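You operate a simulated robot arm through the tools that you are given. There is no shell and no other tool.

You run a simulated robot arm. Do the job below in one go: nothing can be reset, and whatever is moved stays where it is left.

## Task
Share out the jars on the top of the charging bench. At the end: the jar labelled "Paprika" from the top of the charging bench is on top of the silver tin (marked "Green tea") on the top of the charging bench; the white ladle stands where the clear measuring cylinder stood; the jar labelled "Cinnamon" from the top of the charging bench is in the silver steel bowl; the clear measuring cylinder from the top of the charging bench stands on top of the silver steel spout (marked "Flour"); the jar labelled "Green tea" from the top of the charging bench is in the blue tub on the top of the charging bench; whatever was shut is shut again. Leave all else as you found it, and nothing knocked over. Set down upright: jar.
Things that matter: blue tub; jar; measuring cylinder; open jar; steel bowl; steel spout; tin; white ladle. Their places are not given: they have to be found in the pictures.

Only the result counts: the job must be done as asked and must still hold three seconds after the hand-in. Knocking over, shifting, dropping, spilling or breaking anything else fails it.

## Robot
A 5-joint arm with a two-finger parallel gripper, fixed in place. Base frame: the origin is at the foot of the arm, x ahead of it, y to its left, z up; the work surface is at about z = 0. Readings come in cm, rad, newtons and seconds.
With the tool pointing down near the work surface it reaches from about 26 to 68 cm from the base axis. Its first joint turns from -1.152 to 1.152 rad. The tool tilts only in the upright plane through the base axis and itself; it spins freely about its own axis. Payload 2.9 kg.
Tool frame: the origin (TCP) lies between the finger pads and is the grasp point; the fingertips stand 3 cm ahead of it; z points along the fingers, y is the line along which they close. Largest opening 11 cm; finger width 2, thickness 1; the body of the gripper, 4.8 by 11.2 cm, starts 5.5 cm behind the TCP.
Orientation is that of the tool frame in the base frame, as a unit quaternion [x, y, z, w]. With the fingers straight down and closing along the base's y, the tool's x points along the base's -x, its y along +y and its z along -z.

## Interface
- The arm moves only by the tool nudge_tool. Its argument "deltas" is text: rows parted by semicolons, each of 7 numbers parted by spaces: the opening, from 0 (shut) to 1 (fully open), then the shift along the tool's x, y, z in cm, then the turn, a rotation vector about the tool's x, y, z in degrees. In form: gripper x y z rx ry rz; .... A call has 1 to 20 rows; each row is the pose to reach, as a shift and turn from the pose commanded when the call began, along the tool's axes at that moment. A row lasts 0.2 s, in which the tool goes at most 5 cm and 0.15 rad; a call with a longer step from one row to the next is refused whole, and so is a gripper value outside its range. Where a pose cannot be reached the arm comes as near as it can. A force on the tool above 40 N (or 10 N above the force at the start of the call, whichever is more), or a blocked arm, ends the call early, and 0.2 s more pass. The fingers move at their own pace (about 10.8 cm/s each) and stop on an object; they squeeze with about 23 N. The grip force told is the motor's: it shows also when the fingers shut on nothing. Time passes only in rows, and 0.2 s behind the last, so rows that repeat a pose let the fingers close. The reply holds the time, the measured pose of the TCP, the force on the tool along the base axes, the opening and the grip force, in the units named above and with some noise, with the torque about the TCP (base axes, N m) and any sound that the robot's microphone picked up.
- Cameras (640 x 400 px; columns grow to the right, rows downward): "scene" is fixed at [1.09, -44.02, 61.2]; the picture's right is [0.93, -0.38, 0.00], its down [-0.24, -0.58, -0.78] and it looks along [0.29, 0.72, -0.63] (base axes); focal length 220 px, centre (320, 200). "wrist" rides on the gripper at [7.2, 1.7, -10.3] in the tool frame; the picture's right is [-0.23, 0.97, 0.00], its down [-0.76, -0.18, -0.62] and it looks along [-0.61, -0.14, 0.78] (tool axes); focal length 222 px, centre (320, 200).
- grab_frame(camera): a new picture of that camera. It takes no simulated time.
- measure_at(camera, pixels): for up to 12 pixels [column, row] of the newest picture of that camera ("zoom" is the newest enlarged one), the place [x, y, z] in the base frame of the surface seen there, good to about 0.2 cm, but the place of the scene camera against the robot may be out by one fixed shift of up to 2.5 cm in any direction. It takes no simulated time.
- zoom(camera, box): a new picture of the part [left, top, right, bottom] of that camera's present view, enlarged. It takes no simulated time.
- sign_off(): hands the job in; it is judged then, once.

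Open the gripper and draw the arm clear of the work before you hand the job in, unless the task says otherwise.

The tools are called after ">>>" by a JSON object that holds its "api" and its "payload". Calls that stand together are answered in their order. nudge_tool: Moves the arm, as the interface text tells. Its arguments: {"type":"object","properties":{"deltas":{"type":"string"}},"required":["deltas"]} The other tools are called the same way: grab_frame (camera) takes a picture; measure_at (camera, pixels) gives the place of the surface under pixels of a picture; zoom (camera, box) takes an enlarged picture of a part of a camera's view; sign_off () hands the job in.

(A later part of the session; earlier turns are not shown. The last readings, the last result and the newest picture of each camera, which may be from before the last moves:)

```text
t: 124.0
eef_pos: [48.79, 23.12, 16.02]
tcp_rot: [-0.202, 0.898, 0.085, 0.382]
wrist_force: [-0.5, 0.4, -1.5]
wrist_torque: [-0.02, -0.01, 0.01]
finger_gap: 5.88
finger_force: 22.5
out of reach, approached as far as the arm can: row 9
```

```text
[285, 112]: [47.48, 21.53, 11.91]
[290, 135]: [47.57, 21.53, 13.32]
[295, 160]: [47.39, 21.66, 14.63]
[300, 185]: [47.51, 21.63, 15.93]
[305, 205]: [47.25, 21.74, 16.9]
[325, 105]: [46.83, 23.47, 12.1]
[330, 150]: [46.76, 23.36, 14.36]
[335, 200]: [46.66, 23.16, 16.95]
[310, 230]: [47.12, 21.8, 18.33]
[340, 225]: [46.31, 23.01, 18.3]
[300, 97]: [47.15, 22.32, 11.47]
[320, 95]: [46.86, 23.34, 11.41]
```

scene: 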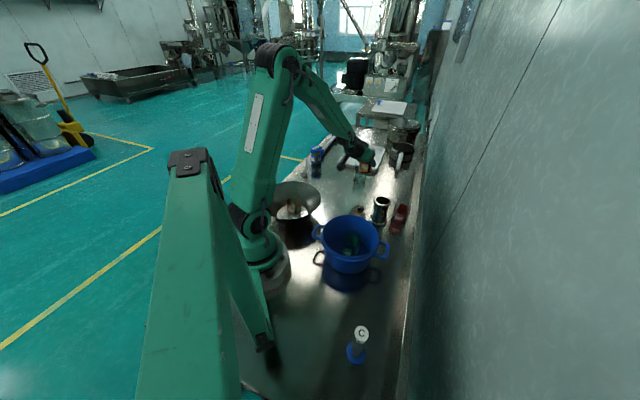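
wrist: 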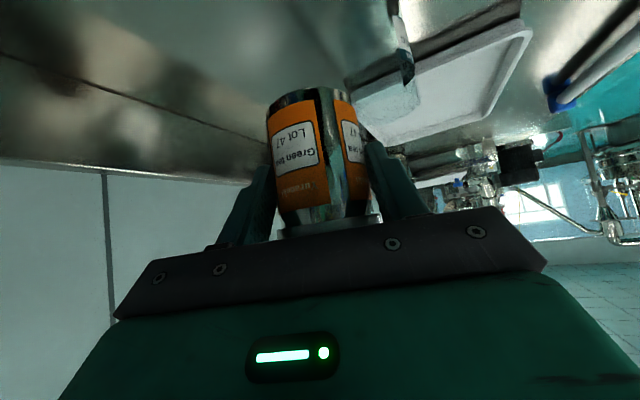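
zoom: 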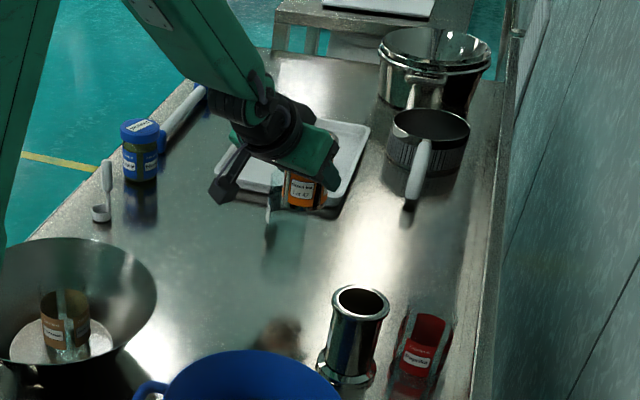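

The tin hangs vertical (within ~2°), foot at z≈11.0, axis at (49.8,23.6). I carry it to a hover above its original place (60.45,17.05), turning with the arm.

>>> {"api": "nudge_tool", "payload": {"deltas": "0 -0.03 -0.31 0.25 0.21 0 0.2; 0 -0.1 -0.92 0.76 0.62 0 0.6; 0 -0.2 -1.85 1.52 1.25 0 1.2; 0 -0.32 -2.88 2.37 1.94 0.01 1.87; 0 -0.44 -3.91 3.21 2.63 0.01 2.53; 0 -0.55 -4.93 4.06 3.32 0.01 3.2; 0 -0.67 -5.96 4.9 4.01 0.01 3.87; 0 -0.78 -6.99 5.75 4.71 0.01 4.54; 0 -0.9 -8.02 6.59 5.4 0.02 5.2; 0 -1.0 -8.94 7.35 6.02 0.02 5.8; 0 -1.08 -9.66 7.95 6.5 0.02 6.27; 0 -1.13 -10.13 8.33 6.82 0.02 6.57; 0 -1.15 -10.28 8.45 6.92 0.02 6.67; 0 -1.15 -10.28 8.45 6.92 0.02 6.67"}}

>>> {"api": "grab_frame", "payload": {"camera": "wrist"}}

>>> {"api": "measure_at", "payload": {"camera": "wrist", "pixels": [[285, 112], [290, 135], [300, 185], [305, 205], [325, 105], [330, 150], [335, 200], [300, 97], [320, 92], [310, 90], [305, 88], [315, 240]]}}

>>> {"api": "zoom", "payload": {"camera": "scene", "box": [345, 130, 425, 220]}}

```text
t: 127.0
eef_pos: [59.39, 16.64, 11.01]
tcp_rot: [-0.127, 0.912, 0.053, 0.387]
wrist_force: [0.0, 0.5, -1.1]
wrist_torque: [-0.01, -0.02, 0.04]
finger_gap: 5.93
finger_force: 23.5
```

```text
taken
```

wrist: 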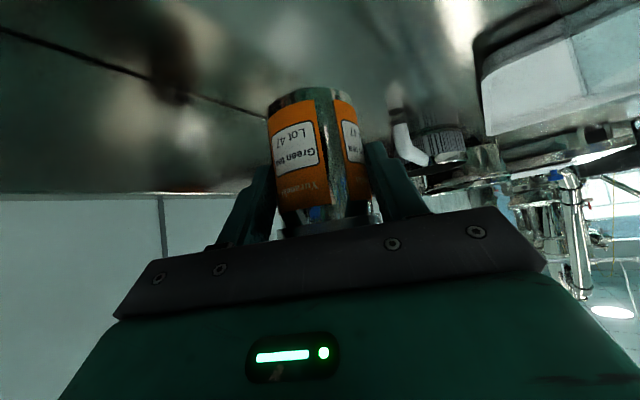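

```text
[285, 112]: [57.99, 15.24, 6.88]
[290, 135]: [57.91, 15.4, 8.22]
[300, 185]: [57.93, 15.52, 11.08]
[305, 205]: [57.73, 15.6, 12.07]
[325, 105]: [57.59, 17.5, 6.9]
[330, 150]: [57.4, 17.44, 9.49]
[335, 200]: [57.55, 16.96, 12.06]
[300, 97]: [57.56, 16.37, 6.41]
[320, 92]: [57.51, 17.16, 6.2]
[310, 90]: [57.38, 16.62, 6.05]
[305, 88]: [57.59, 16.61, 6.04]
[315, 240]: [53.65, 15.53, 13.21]
```

```text
4.44 times, centred on (385, 175) of scene
```

zoom: 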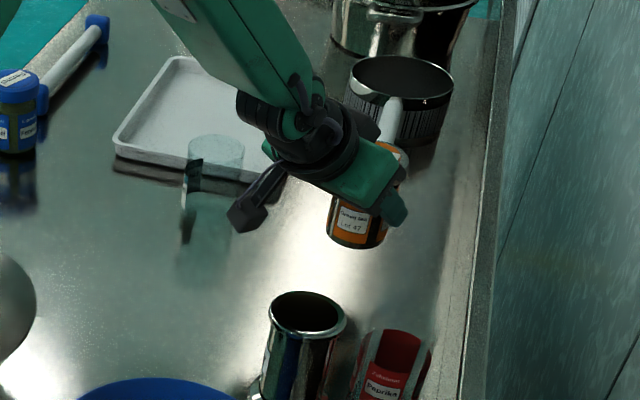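

The tin's foot is at z≈6.0 and its axis at (60.35,17.2). I lower it 5.85 cm straight down, slowing at the end.

>>> {"api": "nudge_tool", "payload": {"deltas": "0 0.22 0 0.21 0 0 0; 0 0.65 0 0.63 0 0 0; 0 1.15 0 1.11 0 0 0; 0 1.65 0 1.6 0 0 0; 0 2.16 0 2.09 0 0 0; 0 2.66 0 2.57 0 0 0; 0 3.1 0.01 2.99 0 0 0; 0 3.45 0.01 3.34 0 0 0; 0 3.74 0.01 3.62 0 0 0; 0 3.96 0.01 3.83 0 0 0; 0 4.1 0.01 3.97 0 0 0; 0 4.21 0.01 4.07 0 0 0; 0 4.21 0.01 4.07 0 0 0"}}

>>> {"api": "grab_frame", "payload": {"camera": "wrist"}}

>>> {"api": "measure_at", "payload": {"camera": "wrist", "pixels": [[300, 97], [320, 92], [310, 90], [305, 88], [300, 86], [310, 84], [285, 112], [305, 205], [325, 105], [335, 200], [310, 70], [330, 80]]}}

>>> {"api": "zoom", "payload": {"camera": "scene", "box": [345, 130, 425, 220]}}

```text
t: 129.8
eef_pos: [59.42, 16.84, 5.27]
tcp_rot: [-0.126, 0.911, 0.054, 0.389]
wrist_force: [-1.8, -0.8, 8.0]
wrist_torque: [-0.1, 0.26, 0.02]
finger_gap: 5.92
finger_force: 22.9
```

```text
taken
```

wrist: 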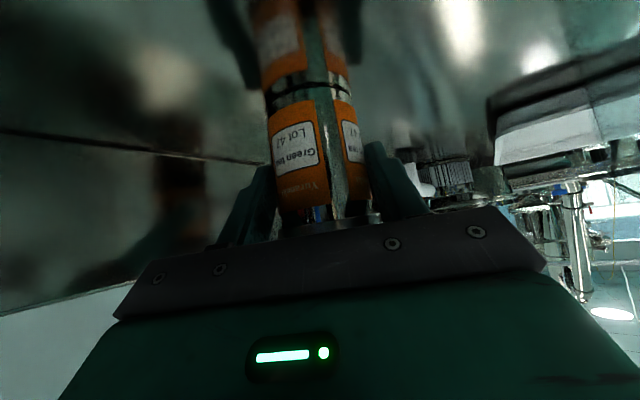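

```text
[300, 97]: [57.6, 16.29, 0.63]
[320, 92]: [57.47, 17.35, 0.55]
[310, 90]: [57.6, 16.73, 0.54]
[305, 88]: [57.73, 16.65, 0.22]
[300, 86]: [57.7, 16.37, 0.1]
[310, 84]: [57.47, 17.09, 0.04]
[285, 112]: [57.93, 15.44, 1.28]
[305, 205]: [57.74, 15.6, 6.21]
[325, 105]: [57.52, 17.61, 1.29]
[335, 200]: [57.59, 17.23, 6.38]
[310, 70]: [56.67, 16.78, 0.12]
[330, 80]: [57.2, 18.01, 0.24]
```

```text
4.44 times, centred on (385, 175) of scene
```

zoom: 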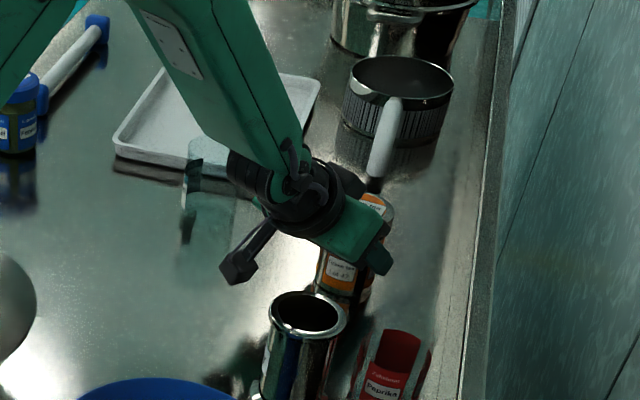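

The foot touched the bench (8 N upward at z=5.27; foot edge reads z≈0.1). I relieve the push a little, open gently, and back out along the tool axis.

>>> {"api": "nudge_tool", "payload": {"deltas": "0 -0.06 0 -0.06 0 0 0; 0 -0.08 0 -0.08 0 0 0; 0.55 -0.08 0 -0.08 0 0 0; 0.57 -0.08 0 -0.08 0 0 0; 0.6 -0.08 0 -0.08 0 0 0; 0.63 -0.08 0 -0.08 0 0 0; 0.66 -0.08 0 -0.08 0 0 0; 0.66 -0.08 0 -0.08 0 0 0"}}

>>> {"api": "grab_frame", "payload": {"camera": "wrist"}}

```text
t: 131.6
eef_pos: [59.36, 16.69, 5.16]
tcp_rot: [-0.127, 0.912, 0.054, 0.386]
wrist_force: [0.0, 0.8, 0.1]
wrist_torque: [0.03, -0.03, 0.0]
finger_gap: 7.28
finger_force: 0.1
```

```text
taken
```

wrist: 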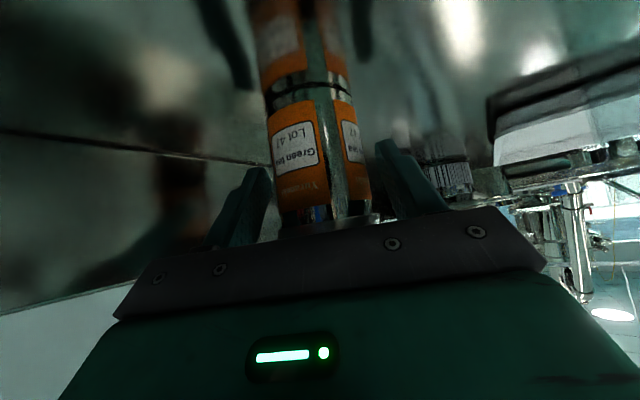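

The tin stands on its own upright. I back out along the tool axis by 12 cm, slowly at first.

>>> {"api": "nudge_tool", "payload": {"deltas": "0.66 0 0 -0.4 0 0 0; 0.66 0 0 -1.2 0 0 0; 0.66 0 0 -2.2 0 0 0; 0.66 0 0 -3.4 0 0 0; 0.66 0 0 -5 0 0 0; 0.66 0 0 -7 0 0 0; 0.66 0 0 -9.5 0 0 0; 0.66 0 0 -12 0 0 0; 0.66 0 0 -12 0 0 0"}}

>>> {"api": "grab_frame", "payload": {"camera": "wrist"}}

>>> {"api": "grab_frame", "payload": {"camera": "scene"}}

>>> {"api": "zoom", "payload": {"camera": "scene", "box": [335, 130, 435, 240]}}

```text
t: 133.6
eef_pos: [51.05, 14.5, 13.63]
tcp_rot: [-0.127, 0.912, 0.054, 0.387]
wrist_force: [-0.6, -0.1, 0.7]
wrist_torque: [-0.03, 0.02, 0.01]
finger_gap: 7.28
finger_force: 0.0
```

```text
taken
```

wrist: 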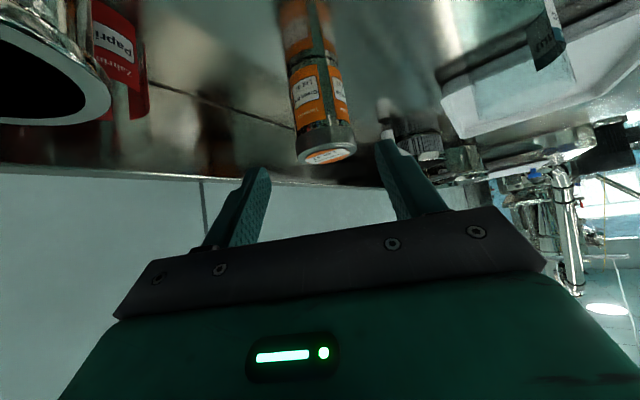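

```text
taken
```

scene: 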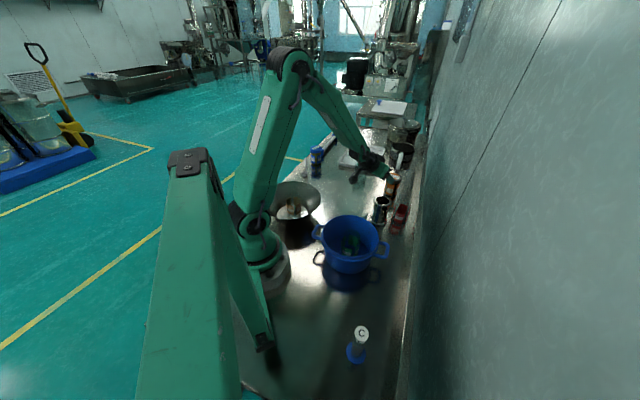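

```text
3.64 times, centred on (385, 185) of scene
```

zoom: 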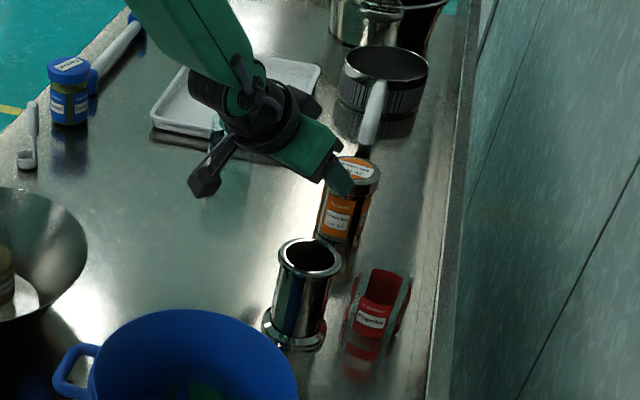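

The tin stands upright at its place again. I return the tool to straight down, base-aligned, at (48,13.5,24) to re-measure the tin lid and the Paprika jar.

>>> {"api": "nudge_tool", "payload": {"deltas": "0.7 -0.76 -0.02 -1.36 0.91 6.53 2.14; 0.7 -1.51 -0.04 -2.72 1.82 13.05 4.28; 0.7 -2.27 -0.06 -4.07 2.73 19.58 6.42; 0.7 -3.02 -0.08 -5.43 3.65 26.11 8.57; 0.7 -3.78 -0.1 -6.79 4.56 32.64 10.71; 0.7 -4.53 -0.12 -8.15 5.47 39.16 12.85; 0.7 -5.29 -0.14 -9.51 6.38 45.69 14.99; 0.7 -5.29 -0.14 -9.51 6.38 45.69 14.99"}}

>>> {"api": "grab_frame", "payload": {"camera": "wrist"}}

>>> {"api": "zoom", "payload": {"camera": "wrist", "box": [200, 90, 400, 220]}}

```text
t: 135.4
eef_pos: [47.81, 13.41, 24.06]
tcp_rot: [0.002, 1.0, -0.001, -0.001]
wrist_force: [-0.7, -0.3, -0.5]
wrist_torque: [-0.01, 0.01, 0.0]
finger_gap: 7.69
finger_force: 0.2
```

```text
taken
```

wrist: 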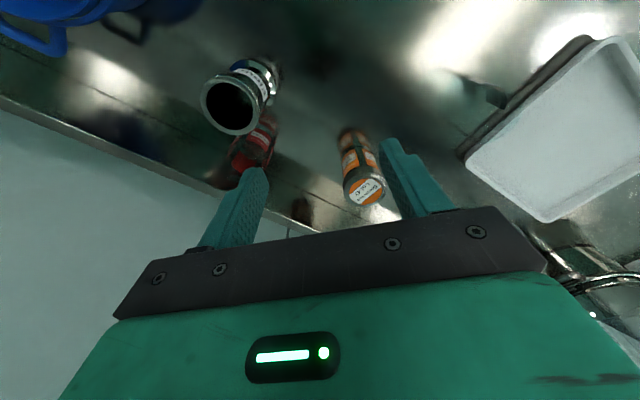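

```text
3.08 times, centred on (300, 155) of wrist
```

zoom: 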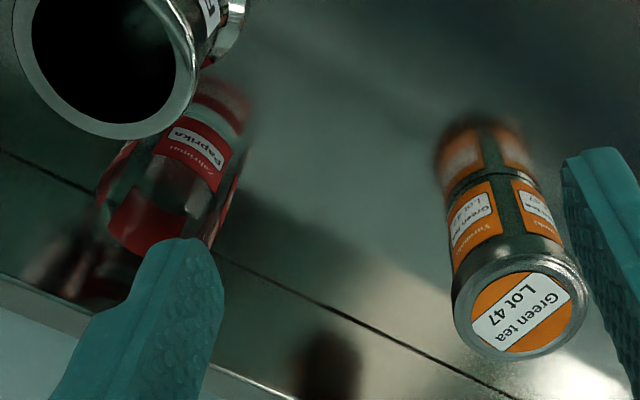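

The tin stands upright with its lid at zoom (520,310). I measure the lid's centre and rim and the Paprika labels.

>>> {"api": "measure_at", "payload": {"camera": "zoom", "pixels": [[520, 312], [461, 305], [580, 305], [515, 352], [525, 270], [480, 340], [560, 345], [470, 275], [575, 270], [195, 150], [160, 145], [150, 215]]}}

```text
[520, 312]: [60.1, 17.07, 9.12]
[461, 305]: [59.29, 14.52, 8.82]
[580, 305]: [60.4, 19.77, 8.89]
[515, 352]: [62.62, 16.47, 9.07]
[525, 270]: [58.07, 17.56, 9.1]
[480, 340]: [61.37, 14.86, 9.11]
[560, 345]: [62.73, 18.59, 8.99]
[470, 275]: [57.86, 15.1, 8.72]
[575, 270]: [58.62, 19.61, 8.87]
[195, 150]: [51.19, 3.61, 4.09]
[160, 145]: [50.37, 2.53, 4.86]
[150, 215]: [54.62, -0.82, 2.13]
```

Lid centre is at (60.25,17.1), top z≈9.1. Now I go above the Paprika jar at (53.3,1.45), z≈18, to re-grip it.

>>> {"api": "nudge_tool", "payload": {"deltas": "0.8 -0.9 -2 1 0 0 0; 0.8 -1.8 -4 2 0 0 0; 0.8 -2.75 -6 3 0 0 0; 0.8 -3.7 -8 4 0 0 0; 0.8 -4.6 -10 5 0 0 0; 0.8 -5.49 -11.96 6 0 0 0; 0.8 -5.49 -11.96 6 0 0 0"}}

>>> {"api": "grab_frame", "payload": {"camera": "wrist"}}

>>> {"api": "zoom", "payload": {"camera": "wrist", "box": [240, 40, 400, 180]}}

```text
t: 137.0
eef_pos: [53.5, 1.26, 18.01]
tcp_rot: [0.001, 1.0, 0.0, 0.001]
wrist_force: [0.2, 0.6, 0.0]
wrist_torque: [-0.03, 0.01, 0.04]
finger_gap: 8.82
finger_force: 0.0
```

```text
taken
```

wrist: 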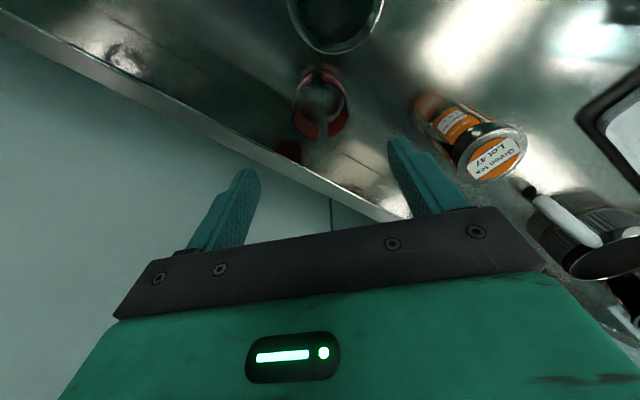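

```text
2.86 times, centred on (320, 110) of wrist
```

zoom: 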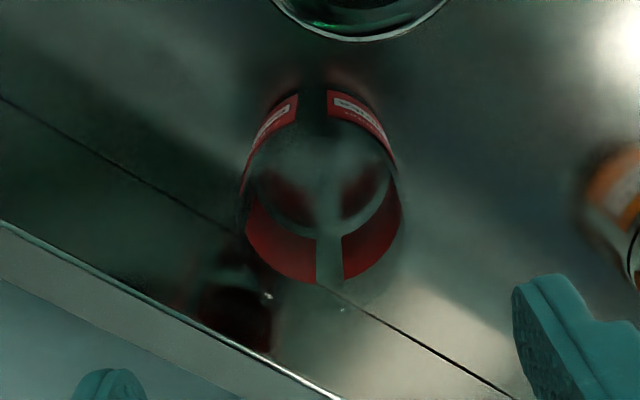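

Paprika is at wrist (320,100) between the fingers. I measure its label points for the axis.

>>> {"api": "measure_at", "payload": {"camera": "zoom", "pixels": [[280, 118], [355, 112], [280, 245], [365, 245], [260, 145], [382, 145], [262, 225], [385, 215], [300, 265], [350, 268]]}}

```text
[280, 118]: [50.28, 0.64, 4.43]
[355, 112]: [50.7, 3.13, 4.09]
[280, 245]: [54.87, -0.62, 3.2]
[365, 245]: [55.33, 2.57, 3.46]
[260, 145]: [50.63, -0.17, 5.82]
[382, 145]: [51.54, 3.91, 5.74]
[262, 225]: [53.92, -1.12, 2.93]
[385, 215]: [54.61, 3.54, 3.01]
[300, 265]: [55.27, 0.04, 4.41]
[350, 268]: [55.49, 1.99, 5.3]
```

The jar's axis is at (52.9,1.35). I shift to it, descend to z≈5.3, close fully, settle and lift slowly.

>>> {"api": "nudge_tool", "payload": {"deltas": "0.8 0.6 0.09 0 0 0 0; 0.8 0.6 0.09 3 0 0 0; 0.8 0.6 0.09 6 0 0 0; 0.8 0.6 0.09 9 0 0 0; 0.8 0.6 0.09 11.5 0 0 0; 0.8 0.6 0.09 12.7 0 0 0; 0.8 0.6 0.09 12.7 0 0 0; 0.5 0.6 0.09 12.7 0 0 0; 0.2 0.6 0.09 12.7 0 0 0; 0 0.6 0.09 12.7 0 0 0; 0 0.6 0.09 12.7 0 0 0; 0 0.6 0.09 12.7 0 0 0; 0 0.6 0.09 12.7 0 0 0; 0 0.6 0.09 12.6 0 0 0; 0 0.6 0.09 12.4 0 0 0; 0 0.6 0.09 12.0 0 0 0; 0 0.6 0.09 11.6 0 0 0; 0 0.6 0.09 11.2 0 0 0; 0 0.6 0.09 10.8 0 0 0; 0 0.6 0.09 10.7 0 0 0"}}

>>> {"api": "zoom", "payload": {"camera": "wrist", "box": [240, 70, 400, 250]}}

>>> {"api": "measure_at", "payload": {"camera": "zoom", "pixels": [[340, 105], [280, 110], [370, 165], [260, 170]]}}

```text
t: 138.1
eef_pos: [53.08, 1.43, 9.0]
tcp_rot: [0.004, 1.0, 0.0, 0.002]
wrist_force: [-4.4, 0.5, 7.3]
wrist_torque: [-0.39, 0.06, -0.23]
finger_gap: 8.76
finger_force: 0.0
stopped in row 5: the force on the tool passed its limit at 71 N (the readings are from after the stop); the commanded pose is now the measured one
```

```text
2.22 times, centred on (320, 160) of wrist
```

zoom: 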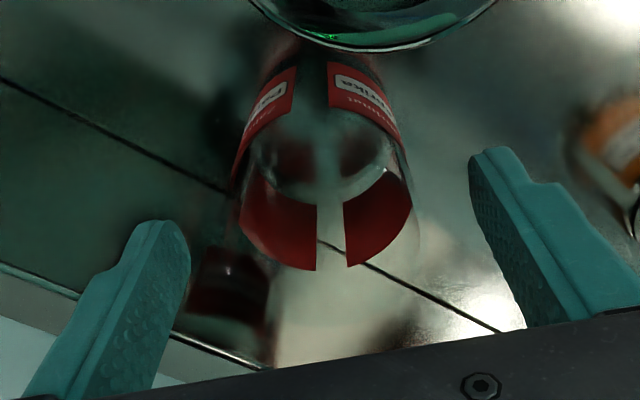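

```text
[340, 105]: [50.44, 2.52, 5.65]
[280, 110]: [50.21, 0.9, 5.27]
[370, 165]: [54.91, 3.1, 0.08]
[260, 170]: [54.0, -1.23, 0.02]
```

The descent was stopped by a 71 N contact at z=9: not the jar (it stands clear between the fingers), probably the left finger met the bench's raised back edge. I take pictures and measure that edge before going on.

>>> {"api": "grab_frame", "payload": {"camera": "wrist"}}

>>> {"api": "grab_frame", "payload": {"camera": "scene"}}

>>> {"api": "zoom", "payload": {"camera": "scene", "box": [355, 150, 435, 250]}}

>>> {"api": "measure_at", "payload": {"camera": "wrist", "pixels": [[210, 170], [215, 190], [225, 212], [260, 225], [280, 235], [290, 230], [180, 180], [150, 160], [100, 130], [60, 110], [230, 200], [340, 215]]}}

```text
taken
```

wrist: 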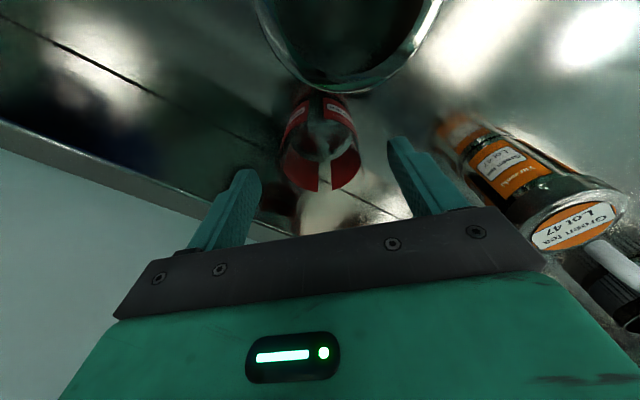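

```text
taken
```

scene: 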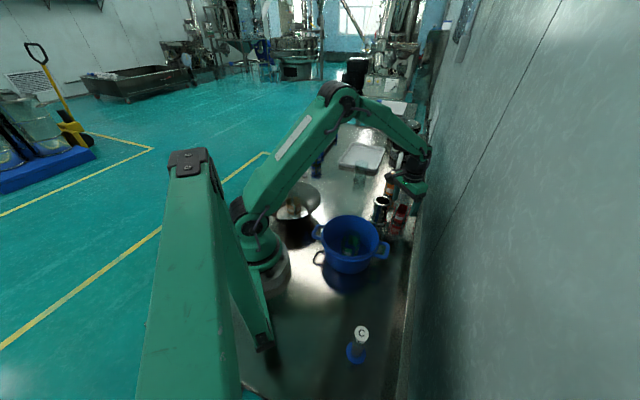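

```text
4.00 times, centred on (395, 200) of scene
```

zoom: 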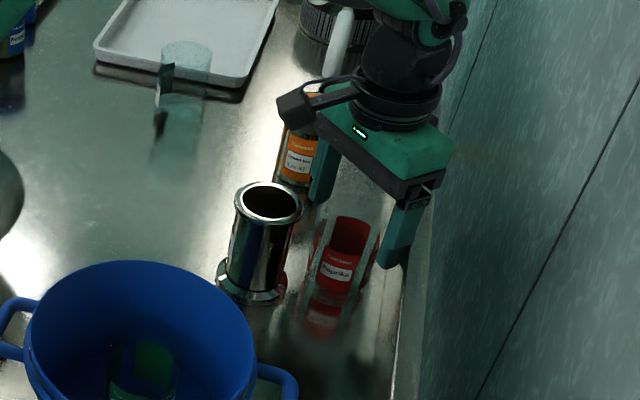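

```text
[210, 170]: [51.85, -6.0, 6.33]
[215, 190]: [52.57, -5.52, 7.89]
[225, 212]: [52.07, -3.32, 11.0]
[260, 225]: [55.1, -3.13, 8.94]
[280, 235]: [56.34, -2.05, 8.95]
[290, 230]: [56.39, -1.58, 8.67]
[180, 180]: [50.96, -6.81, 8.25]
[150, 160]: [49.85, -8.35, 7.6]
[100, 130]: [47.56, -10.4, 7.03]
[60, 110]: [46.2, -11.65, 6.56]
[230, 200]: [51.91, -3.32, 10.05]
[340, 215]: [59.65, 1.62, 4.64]
```

The bench has a 9 cm upstand running diagonally near (53,−5); the widely opened left finger met its top. The jar is untouched. I rise 2 cm, narrow the opening to 6.6 cm, and then descend to z≈5.3 and grip.

>>> {"api": "nudge_tool", "payload": {"deltas": "0.8 0 0 -1 0 0 0; 0.7 0.1 0 -2 0 0 0; 0.6 0.15 -0.06 -2 0 0 0; 0.6 0.15 -0.06 -2 0 0 0; 0.6 0.15 -0.06 -1 0 0 0; 0.6 0.15 -0.06 0 0 0 0; 0.6 0.15 -0.06 1 0 0 0; 0.6 0.15 -0.06 2 0 0 0; 0.6 0.15 -0.06 3 0 0 0; 0.6 0.15 -0.06 3.7 0 0 0; 0.6 0.15 -0.06 3.7 0 0 0"}}

>>> {"api": "grab_frame", "payload": {"camera": "wrist"}}

```text
t: 140.5
eef_pos: [52.78, 1.39, 5.3]
tcp_rot: [0.004, 1.0, 0.0, 0.002]
wrist_force: [0.4, 0.6, -0.3]
wrist_torque: [0.04, -0.03, -0.01]
finger_gap: 6.59
finger_force: 0.0
```

```text
taken
```

wrist: 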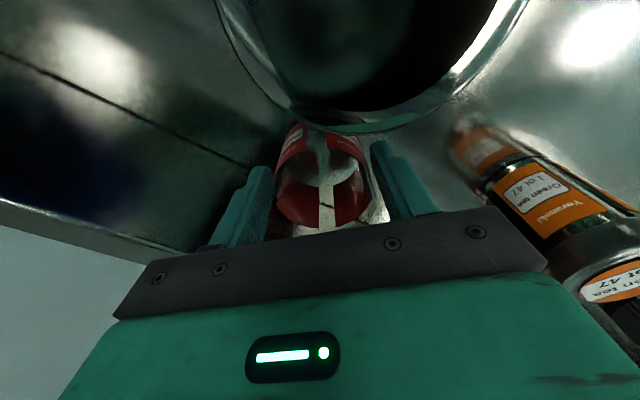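

No force now; the jar is between the fingers. I close fully, settle, and lift slowly 2 cm.

>>> {"api": "nudge_tool", "payload": {"deltas": "0.45 0 0 0 0 0 0; 0.2 0 0 0 0 0 0; 0 0 0 0 0 0 0; 0 0 0 0 0 0 0; 0 0 0 0 0 0 0; 0 0 0 0 0 0 0; 0 0 0 -0.1 0 0 0; 0 0 0 -0.3 0 0 0; 0 0 0 -0.7 0 0 0; 0 0 0 -1.1 0 0 0; 0 0 0 -1.5 0 0 0; 0 0 0 -1.9 0 0 0; 0 0 0 -2 0 0 0"}}

>>> {"api": "zoom", "payload": {"camera": "wrist", "box": [240, 70, 400, 250]}}

>>> {"api": "measure_at", "payload": {"camera": "zoom", "pixels": [[340, 130], [280, 135], [370, 165], [260, 170], [300, 330], [350, 330]]}}

```text
t: 143.3
eef_pos: [53.01, 1.36, 7.35]
tcp_rot: [0.004, 1.0, 0.0, 0.002]
wrist_force: [0.4, 0.0, -0.5]
wrist_torque: [-0.03, -0.01, -0.01]
finger_gap: 5.35
finger_force: 22.9
```

```text
2.22 times, centred on (320, 160) of wrist
```

zoom: 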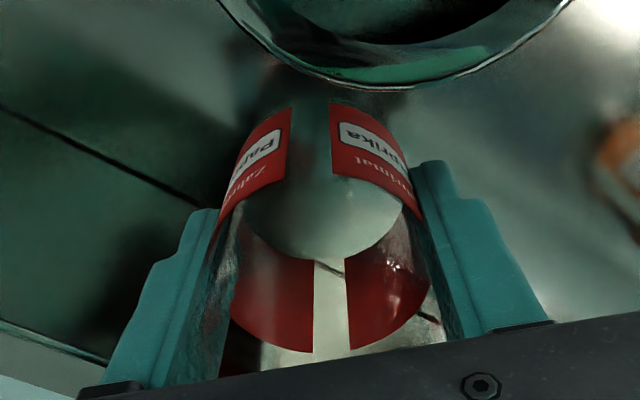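

```text
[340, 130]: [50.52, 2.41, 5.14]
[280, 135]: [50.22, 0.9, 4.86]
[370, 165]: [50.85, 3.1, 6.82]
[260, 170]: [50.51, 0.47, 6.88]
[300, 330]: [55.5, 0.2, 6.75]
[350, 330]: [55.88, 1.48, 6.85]
```

Held with no slip. I lift it slowly another 10.3 cm (jar foot to ≈12.3, well above the tin's 9.1).

>>> {"api": "nudge_tool", "payload": {"deltas": "0 0 0 -0.3 0 0 0; 0 0 0 -0.8 0 0 0; 0 0 0 -1.4 0 0 0; 0 0 0 -2.1 0 0 0; 0 0 0 -2.8 0 0 0; 0 0 0 -3.5 0 0 0; 0 0 0 -4.2 0 0 0; 0 0 0 -4.9 0 0 0; 0 0 0 -5.6 0 0 0; 0 0 0 -6.3 0 0 0; 0 0 0 -7.0 0 0 0; 0 0 0 -7.7 0 0 0; 0 0 0 -8.4 0 0 0; 0 0 0 -9.1 0 0 0; 0 0 0 -9.7 0 0 0; 0 0 0 -10.1 0 0 0; 0 0 0 -10.3 0 0 0; 0 0 0 -10.3 0 0 0"}}

>>> {"api": "zoom", "payload": {"camera": "wrist", "box": [240, 70, 400, 250]}}

```text
t: 147.1
eef_pos: [52.79, 1.33, 17.73]
tcp_rot: [0.004, 1.0, 0.0, 0.001]
wrist_force: [0.6, 0.6, -0.2]
wrist_torque: [0.03, -0.02, 0.0]
finger_gap: 5.31
finger_force: 23.2
```

```text
2.22 times, centred on (320, 160) of wrist
```

zoom: 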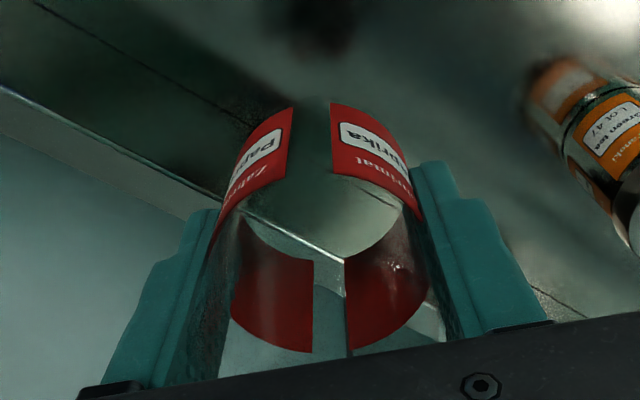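

No slip. I carry it level to above the tin lid centre (60.25,17.1).

>>> {"api": "nudge_tool", "payload": {"deltas": "0 -0.2 0.45 0 0 0 0; 0 -0.7 1.45 0 0 0 0; 0 -1.3 2.7 0 0 0 0; 0 -1.85 3.95 0 0 0 0; 0 -2.45 5.2 0 0 0 0; 0 -3.05 6.45 0 0 0 0; 0 -3.6 7.7 0 0 0 0; 0 -4.2 8.95 0 0 0 0; 0 -4.8 10.2 0 0 0 0; 0 -5.4 11.45 0 0 0 0; 0 -5.95 12.7 0 0 0 0; 0 -6.5 13.85 0 0 0 0; 0 -7.0 14.8 0 0 0 0; 0 -7.3 15.5 0 0 0 0; 0 -7.4 15.75 0 0 0 0; 0 -7.4 15.75 0 0 0 0"}}

>>> {"api": "grab_frame", "payload": {"camera": "wrist"}}

>>> {"api": "zoom", "payload": {"camera": "wrist", "box": [240, 60, 400, 240]}}

>>> {"api": "zoom", "payload": {"camera": "scene", "box": [355, 130, 425, 210]}}

```text
t: 150.5
eef_pos: [60.4, 17.09, 17.6]
tcp_rot: [0.005, 1.0, 0.0, 0.001]
wrist_force: [0.0, 0.1, -0.6]
wrist_torque: [0.03, -0.03, 0.01]
finger_gap: 5.33
finger_force: 22.8
```

```text
taken
```

wrist: 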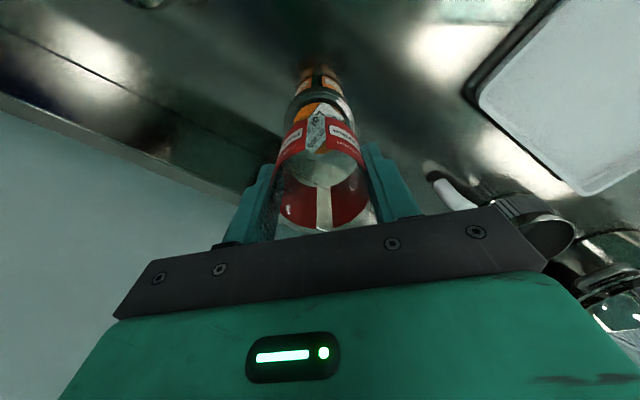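

```text
2.22 times, centred on (320, 150) of wrist
```

zoom: 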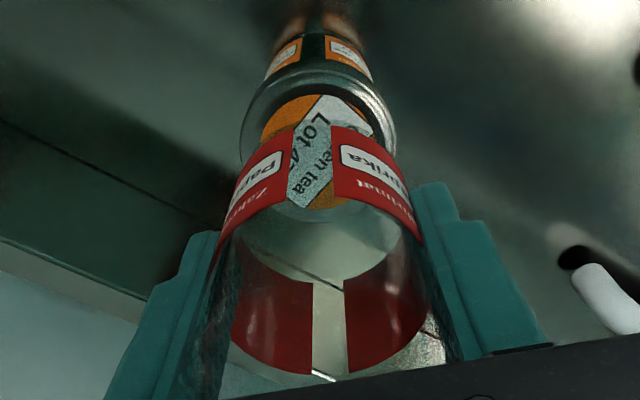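

```text
5.00 times, centred on (390, 170) of scene
```

zoom: 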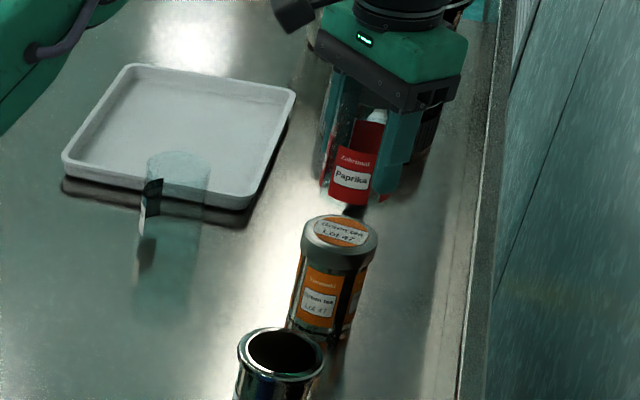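

Jar hangs right over the lid. I measure the lid rim from here for a last alignment check.

>>> {"api": "measure_at", "payload": {"camera": "zoom", "pixels": [[248, 118], [390, 115], [318, 82], [275, 90], [365, 90], [243, 145], [396, 145], [310, 110], [330, 185], [300, 190], [345, 205], [285, 150]]}}

```text
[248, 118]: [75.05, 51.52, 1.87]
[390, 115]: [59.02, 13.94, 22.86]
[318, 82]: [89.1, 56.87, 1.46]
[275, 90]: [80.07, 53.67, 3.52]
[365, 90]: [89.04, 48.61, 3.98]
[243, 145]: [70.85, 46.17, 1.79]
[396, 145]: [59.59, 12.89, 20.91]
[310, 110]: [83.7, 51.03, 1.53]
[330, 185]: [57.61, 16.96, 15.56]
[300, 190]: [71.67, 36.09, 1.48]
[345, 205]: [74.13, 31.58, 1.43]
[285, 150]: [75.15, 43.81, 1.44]
```

The newest zoom was the scene one, so those readings are irrelevant. I zoom the wrist camera again and measure the lid.

>>> {"api": "zoom", "payload": {"camera": "wrist", "box": [240, 60, 400, 240]}}

>>> {"api": "measure_at", "payload": {"camera": "zoom", "pixels": [[248, 118], [390, 115], [318, 82], [275, 90], [365, 90], [245, 140], [394, 140], [310, 120], [255, 190], [375, 190], [300, 330], [355, 330]]}}

```text
2.22 times, centred on (320, 150) of wrist
```

zoom: 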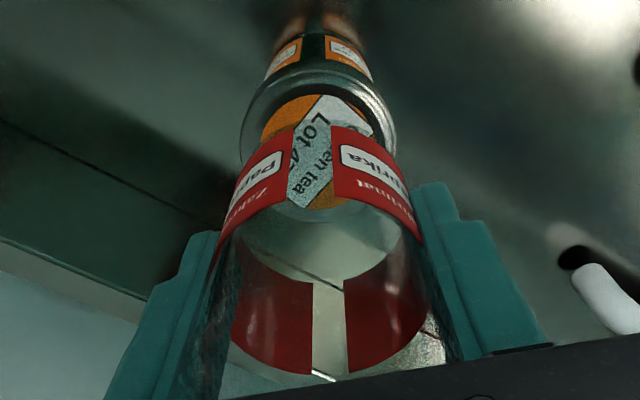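

```text
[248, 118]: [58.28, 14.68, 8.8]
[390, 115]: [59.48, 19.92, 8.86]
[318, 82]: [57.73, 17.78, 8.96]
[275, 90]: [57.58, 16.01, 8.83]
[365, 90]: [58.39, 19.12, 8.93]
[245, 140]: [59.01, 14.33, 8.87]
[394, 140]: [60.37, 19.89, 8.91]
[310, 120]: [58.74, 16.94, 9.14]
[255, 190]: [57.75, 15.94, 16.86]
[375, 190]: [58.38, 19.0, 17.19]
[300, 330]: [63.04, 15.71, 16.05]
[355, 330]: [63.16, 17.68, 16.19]
```

The lid rim fits centre (60.3,17.1) and the jar is centred on it within 0.2 cm. I lower 3.15 cm gently, watching the force.

>>> {"api": "nudge_tool", "payload": {"deltas": "0 0 0 0.3 0 0 0; 0 0 0 0.8 0 0 0; 0 0 0 1.4 0 0 0; 0 0 0 1.9 0 0 0; 0 0 0 2.3 0 0 0; 0 0 0 2.6 0 0 0; 0 0 0 2.8 0 0 0; 0 0 0 2.95 0 0 0; 0 0 0 3.05 0 0 0; 0 0 0 3.15 0 0 0; 0 0 0 3.15 0 0 0"}}

>>> {"api": "zoom", "payload": {"camera": "scene", "box": [355, 130, 425, 210]}}

>>> {"api": "zoom", "payload": {"camera": "wrist", "box": [240, 60, 400, 240]}}

```text
t: 152.9
eef_pos: [60.49, 17.14, 14.44]
tcp_rot: [0.005, 1.0, 0.001, 0.002]
wrist_force: [1.2, -0.1, 0.5]
wrist_torque: [0.0, -0.01, 0.03]
finger_gap: 5.3
finger_force: 23.0
```

```text
5.00 times, centred on (390, 170) of scene
```

zoom: 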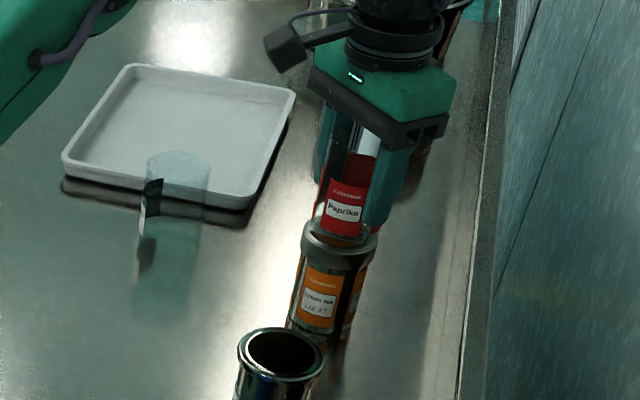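

```text
2.22 times, centred on (320, 150) of wrist
```

zoom: 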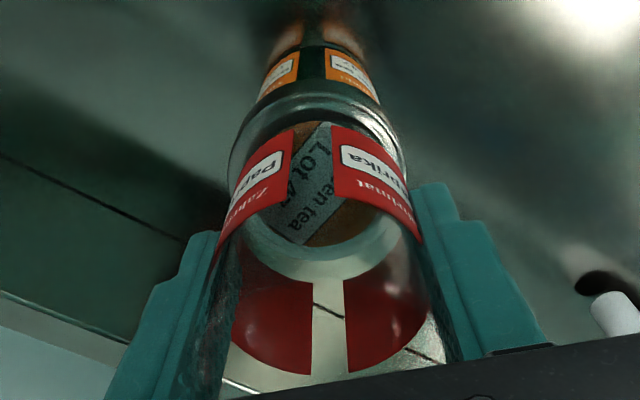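

No contact force yet. I lower in tiny steps by up to 0.15 cm more.

>>> {"api": "nudge_tool", "payload": {"deltas": "0 0 0 0.05 0 0 0; 0 0 0 0.1 0 0 0; 0 0 0 0.15 0 0 0; 0 0 0 0.15 0 0 0"}}

```text
t: 153.9
eef_pos: [60.56, 17.04, 14.35]
tcp_rot: [0.004, 1.0, 0.001, 0.002]
wrist_force: [0.1, 0.3, -0.4]
wrist_torque: [0.02, -0.01, 0.03]
finger_gap: 5.31
finger_force: 22.2
```

Still no contact; another 0.15 cm in small steps.

>>> {"api": "nudge_tool", "payload": {"deltas": "0 0 0 0.05 0 0 0; 0 0 0 0.1 0 0 0; 0 0 0 0.15 0 0 0; 0 0 0 0.15 0 0 0"}}

>>> {"api": "zoom", "payload": {"camera": "scene", "box": [365, 150, 415, 200]}}

```text
t: 154.9
eef_pos: [60.43, 16.94, 14.25]
tcp_rot: [0.005, 1.0, 0.0, 0.002]
wrist_force: [1.0, -1.2, 2.1]
wrist_torque: [-0.1, 0.07, 0.0]
finger_gap: 5.3
finger_force: 22.8
```

```text
8.00 times, centred on (390, 175) of scene
```

zoom: 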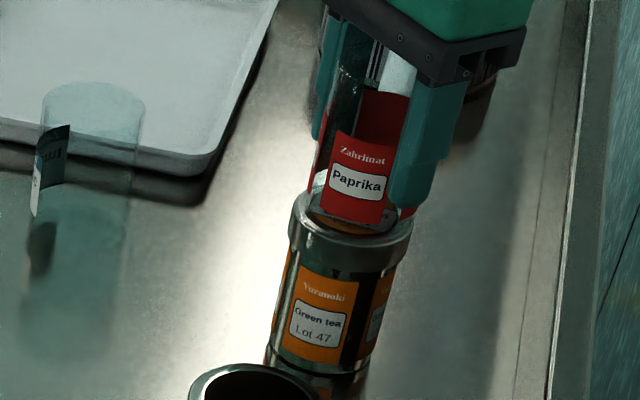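

Contact now (2 N). I open gently and check that the jar stays put before rising.

>>> {"api": "nudge_tool", "payload": {"deltas": "0.48 0 0 0 0 0 0; 0.5 0 0 0 0 0 0; 0.52 0 0 0 0 0 0; 0.55 0 0 0 0 0 0; 0.58 0 0 0 0 0 0; 0.6 0 0 0 0 0 0; 0.6 0 0 0 0 0 0"}}

>>> {"api": "grab_frame", "payload": {"camera": "wrist"}}

>>> {"api": "zoom", "payload": {"camera": "scene", "box": [365, 150, 415, 200]}}

```text
t: 156.5
eef_pos: [60.45, 17.12, 14.16]
tcp_rot: [0.005, 1.0, 0.0, 0.002]
wrist_force: [0.6, 0.3, 0.7]
wrist_torque: [0.0, -0.03, 0.0]
finger_gap: 6.6
finger_force: 0.1
```

```text
taken
```

wrist: 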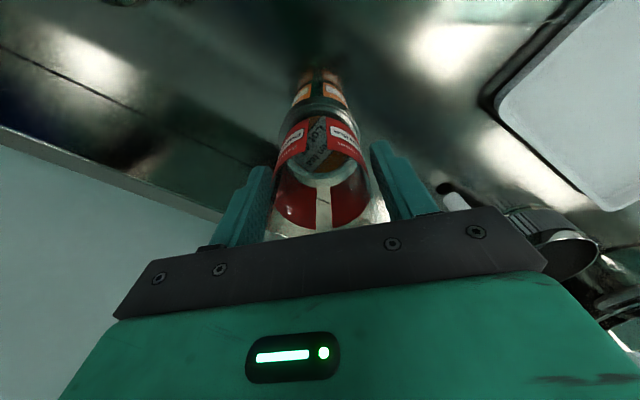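

```text
8.00 times, centred on (390, 175) of scene
```

zoom: 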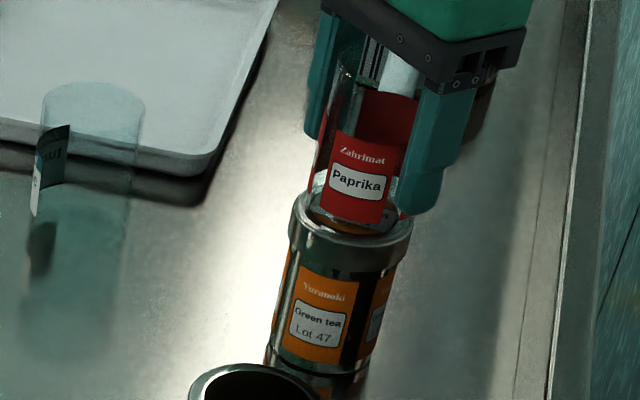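

The jar stands released on the lid, clear of both fingers. I rise straight up, slowly at first, to z≈26.

>>> {"api": "nudge_tool", "payload": {"deltas": "0.6 0 0 -0.4 0 0 0; 0.6 0 0 -1.2 0 0 0; 0.6 0 0 -2.2 0 0 0; 0.6 0 0 -3.5 0 0 0; 0.6 0 0 -5 0 0 0; 0.6 0 0 -7 0 0 0; 0.6 0 0 -9.5 0 0 0; 0.6 0 0 -12 0 0 0; 0.6 0 0 -12 0 0 0"}}

>>> {"api": "grab_frame", "payload": {"camera": "scene"}}

>>> {"api": "zoom", "payload": {"camera": "scene", "box": [335, 130, 435, 230]}}

>>> {"api": "grab_frame", "payload": {"camera": "wrist"}}

```text
t: 158.5
eef_pos: [60.49, 17.11, 26.1]
tcp_rot: [0.004, 1.0, 0.0, 0.002]
wrist_force: [-0.3, -0.1, -0.2]
wrist_torque: [-0.03, 0.02, 0.0]
finger_gap: 6.62
finger_force: 0.0
```

```text
taken
```

scene: 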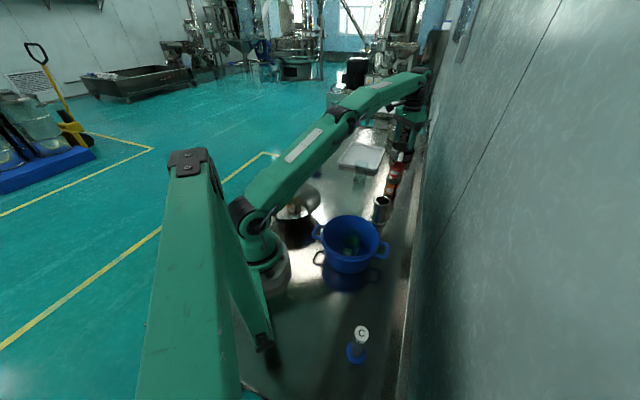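

```text
4.00 times, centred on (385, 180) of scene
```

zoom: 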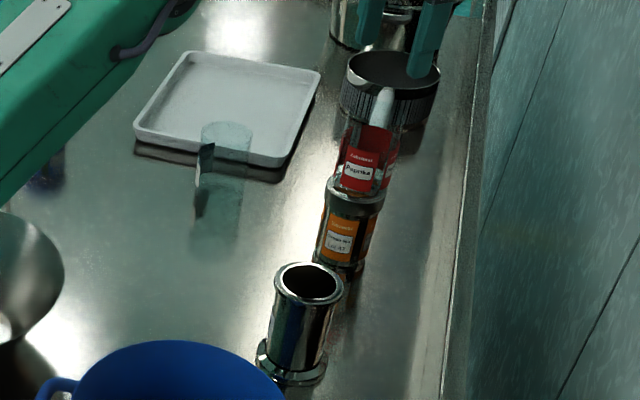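

```text
taken
```

wrist: 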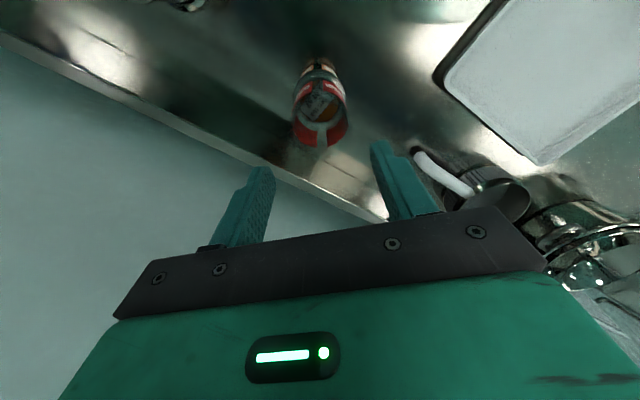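

Paprika stands on the tin. Next the measuring cylinder: I move to (19,−24,32) to view it with the wrist camera.

>>> {"api": "nudge_tool", "payload": {"deltas": "0.8 1.5 -1.5 -1 0 0 0; 0.8 4.5 -4.5 -2.5 0 0 0; 0.8 7.8 -7.7 -4 0 0 0; 0.8 11.1 -11 -5 0 0 0; 0.8 14.4 -14.3 -6 0 0 0; 0.8 17.7 -17.5 -6 0 0 0; 0.8 21 -20.8 -6 0 0 0; 0.8 24.3 -24 -6 0 0 0; 0.8 27.6 -27.3 -6 0 0 0; 0.8 30.9 -30.6 -6 0 0 0; 0.8 34.2 -33.9 -6 0 0 0; 0.8 37.5 -37.2 -6 0 0 0; 0.8 40.2 -39.8 -6 0 0 0; 0.8 41.5 -41.1 -6 0 0 0; 0.8 41.5 -41.1 -6 0 0 0"}}

>>> {"api": "grab_frame", "payload": {"camera": "wrist"}}

>>> {"api": "grab_frame", "payload": {"camera": "scene"}}

```text
t: 161.7
eef_pos: [18.54, -23.7, 31.88]
tcp_rot: [0.004, 1.0, 0.0, 0.001]
wrist_force: [0.1, 0.3, -0.8]
wrist_torque: [-0.03, -0.03, -0.01]
finger_gap: 8.83
finger_force: 0.0
```

```text
taken
```

wrist: 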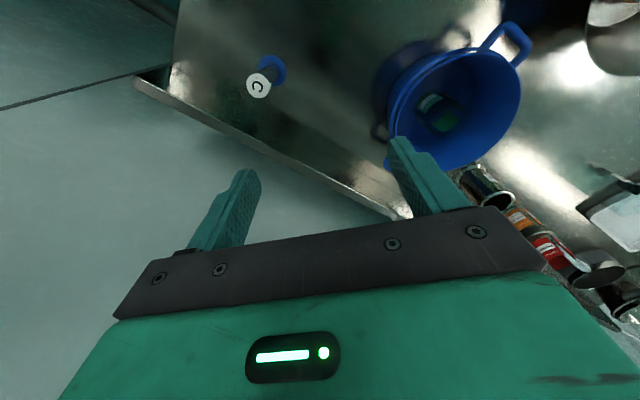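

```text
taken
```

scene: 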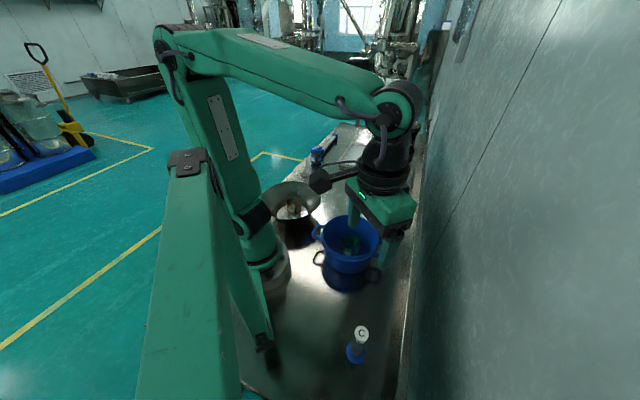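

The cylinder is at wrist (263,78), with its blue foot and white "C" cap. I zoom and measure cap and foot.

>>> {"api": "zoom", "payload": {"camera": "wrist", "box": [220, 40, 310, 115]}}

>>> {"api": "measure_at", "payload": {"camera": "zoom", "pixels": [[268, 245], [215, 245], [320, 235], [268, 205], [265, 300], [345, 110], [300, 130], [420, 160], [400, 220], [380, 105], [340, 200], [350, 170]]}}

```text
5.33 times, centred on (265, 78) of wrist
```

zoom: 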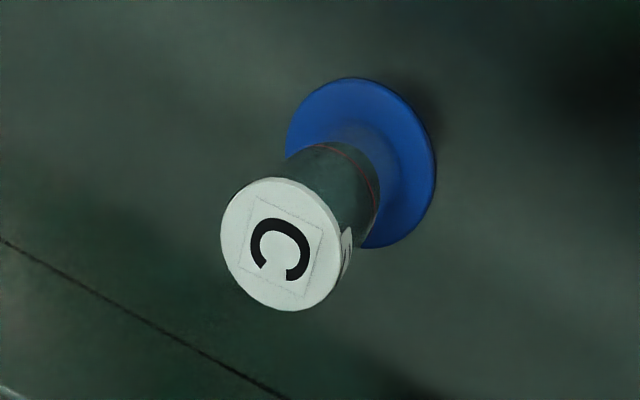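

```text
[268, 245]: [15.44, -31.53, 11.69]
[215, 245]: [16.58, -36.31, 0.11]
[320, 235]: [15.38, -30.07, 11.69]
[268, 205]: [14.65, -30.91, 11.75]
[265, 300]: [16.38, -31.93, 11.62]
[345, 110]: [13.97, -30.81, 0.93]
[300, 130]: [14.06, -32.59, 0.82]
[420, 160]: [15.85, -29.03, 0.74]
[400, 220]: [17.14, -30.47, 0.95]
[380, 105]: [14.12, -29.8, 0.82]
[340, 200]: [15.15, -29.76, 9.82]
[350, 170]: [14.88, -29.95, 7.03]
```

The cylinder's cap centre is about (15.45,−31.2) at z=11.7, foot disc radius ≈2.3. In the scene picture a green beam stands at the left foreground ((187,162) to (265,345)); I measure it and the surroundings so as not to hit anything there.

>>> {"api": "measure_at", "payload": {"camera": "scene", "pixels": [[187, 162], [200, 250], [225, 300], [262, 345], [268, 360], [235, 380], [250, 330], [180, 350], [300, 330], [340, 370], [385, 340], [245, 388]]}}

>>> {"api": "zoom", "payload": {"camera": "scene", "box": [160, 140, 400, 400]}}

```text
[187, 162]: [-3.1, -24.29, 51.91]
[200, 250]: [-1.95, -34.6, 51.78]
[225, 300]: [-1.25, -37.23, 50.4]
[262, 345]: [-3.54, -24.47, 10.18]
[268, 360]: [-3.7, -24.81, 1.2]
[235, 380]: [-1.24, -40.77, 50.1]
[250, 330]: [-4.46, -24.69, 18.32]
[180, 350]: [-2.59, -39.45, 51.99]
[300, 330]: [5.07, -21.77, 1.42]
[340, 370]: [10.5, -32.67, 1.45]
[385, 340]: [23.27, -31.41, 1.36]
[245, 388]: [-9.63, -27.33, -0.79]
```

```text
1.54 times, centred on (280, 270) of scene
```

zoom: 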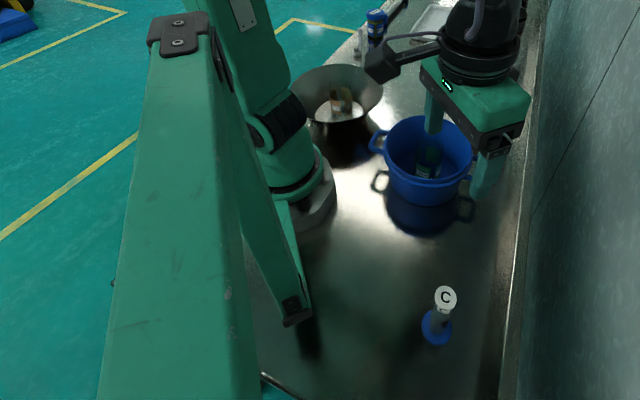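

The green beam is only the camera's post at (−3.6,−24.5), 14 cm off the arm's plane there. I move above the cylinder at (15.5,−31.1,20) with the fingers open to 5.5 cm.

>>> {"api": "nudge_tool", "payload": {"deltas": "0.6 0.6 -1.5 2 0 0 0; 0.5 1.2 -3 4.2 0 0 0; 0.5 1.8 -4.5 6.4 0 0 0; 0.5 2.4 -6 8.6 0 0 0; 0.5 3.04 -7.4 10.8 0 0 0; 0.5 3.04 -7.4 11.9 0 0 0; 0.5 3.04 -7.4 11.9 0 0 0"}}

>>> {"api": "grab_frame", "payload": {"camera": "wrist"}}

>>> {"api": "grab_frame", "payload": {"camera": "scene"}}

>>> {"api": "zoom", "payload": {"camera": "wrist", "box": [260, 60, 380, 190]}}

```text
t: 163.3
eef_pos: [15.55, -31.15, 20.23]
tcp_rot: [0.004, 1.0, 0.0, 0.0]
wrist_force: [-0.6, 0.2, 0.1]
wrist_torque: [0.03, 0.0, 0.01]
finger_gap: 5.49
finger_force: 0.1
```

```text
taken
```

wrist: 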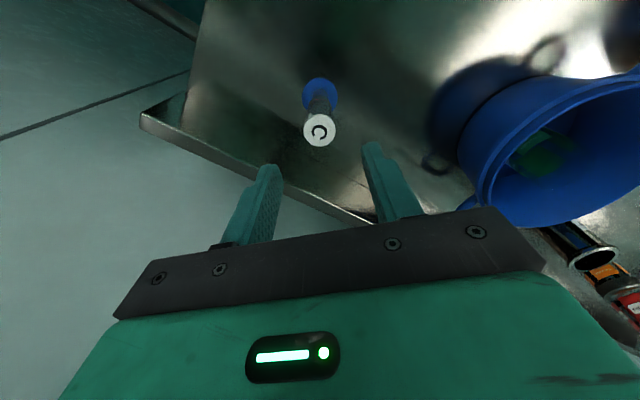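

```text
taken
```

scene: 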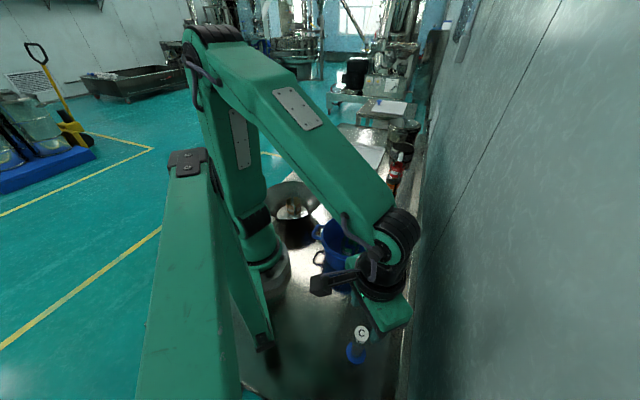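

```text
3.08 times, centred on (320, 125) of wrist
```

zoom: 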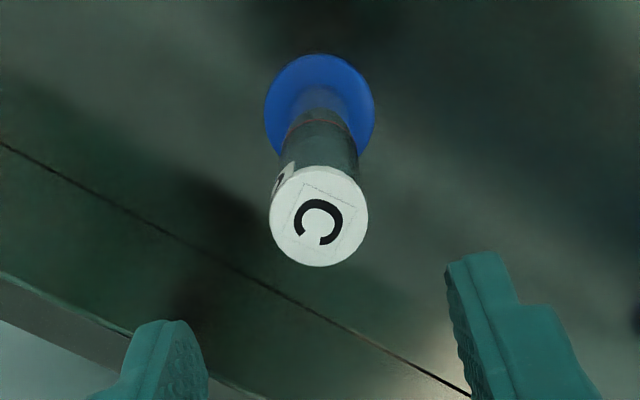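

I measure the cap rim, foot disc rim and tube from this close view.

>>> {"api": "measure_at", "payload": {"camera": "zoom", "pixels": [[320, 217], [273, 215], [365, 215], [320, 172], [320, 262], [268, 110], [372, 110], [320, 58], [285, 75], [355, 75], [300, 140], [345, 140]]}}

```text
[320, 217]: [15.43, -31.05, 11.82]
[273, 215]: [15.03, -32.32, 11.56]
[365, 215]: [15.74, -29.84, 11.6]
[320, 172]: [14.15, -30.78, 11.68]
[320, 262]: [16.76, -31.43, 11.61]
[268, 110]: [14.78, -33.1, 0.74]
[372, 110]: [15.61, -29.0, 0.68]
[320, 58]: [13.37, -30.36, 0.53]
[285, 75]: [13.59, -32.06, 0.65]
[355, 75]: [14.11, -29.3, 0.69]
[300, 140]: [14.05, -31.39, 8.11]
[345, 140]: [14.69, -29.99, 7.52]
```

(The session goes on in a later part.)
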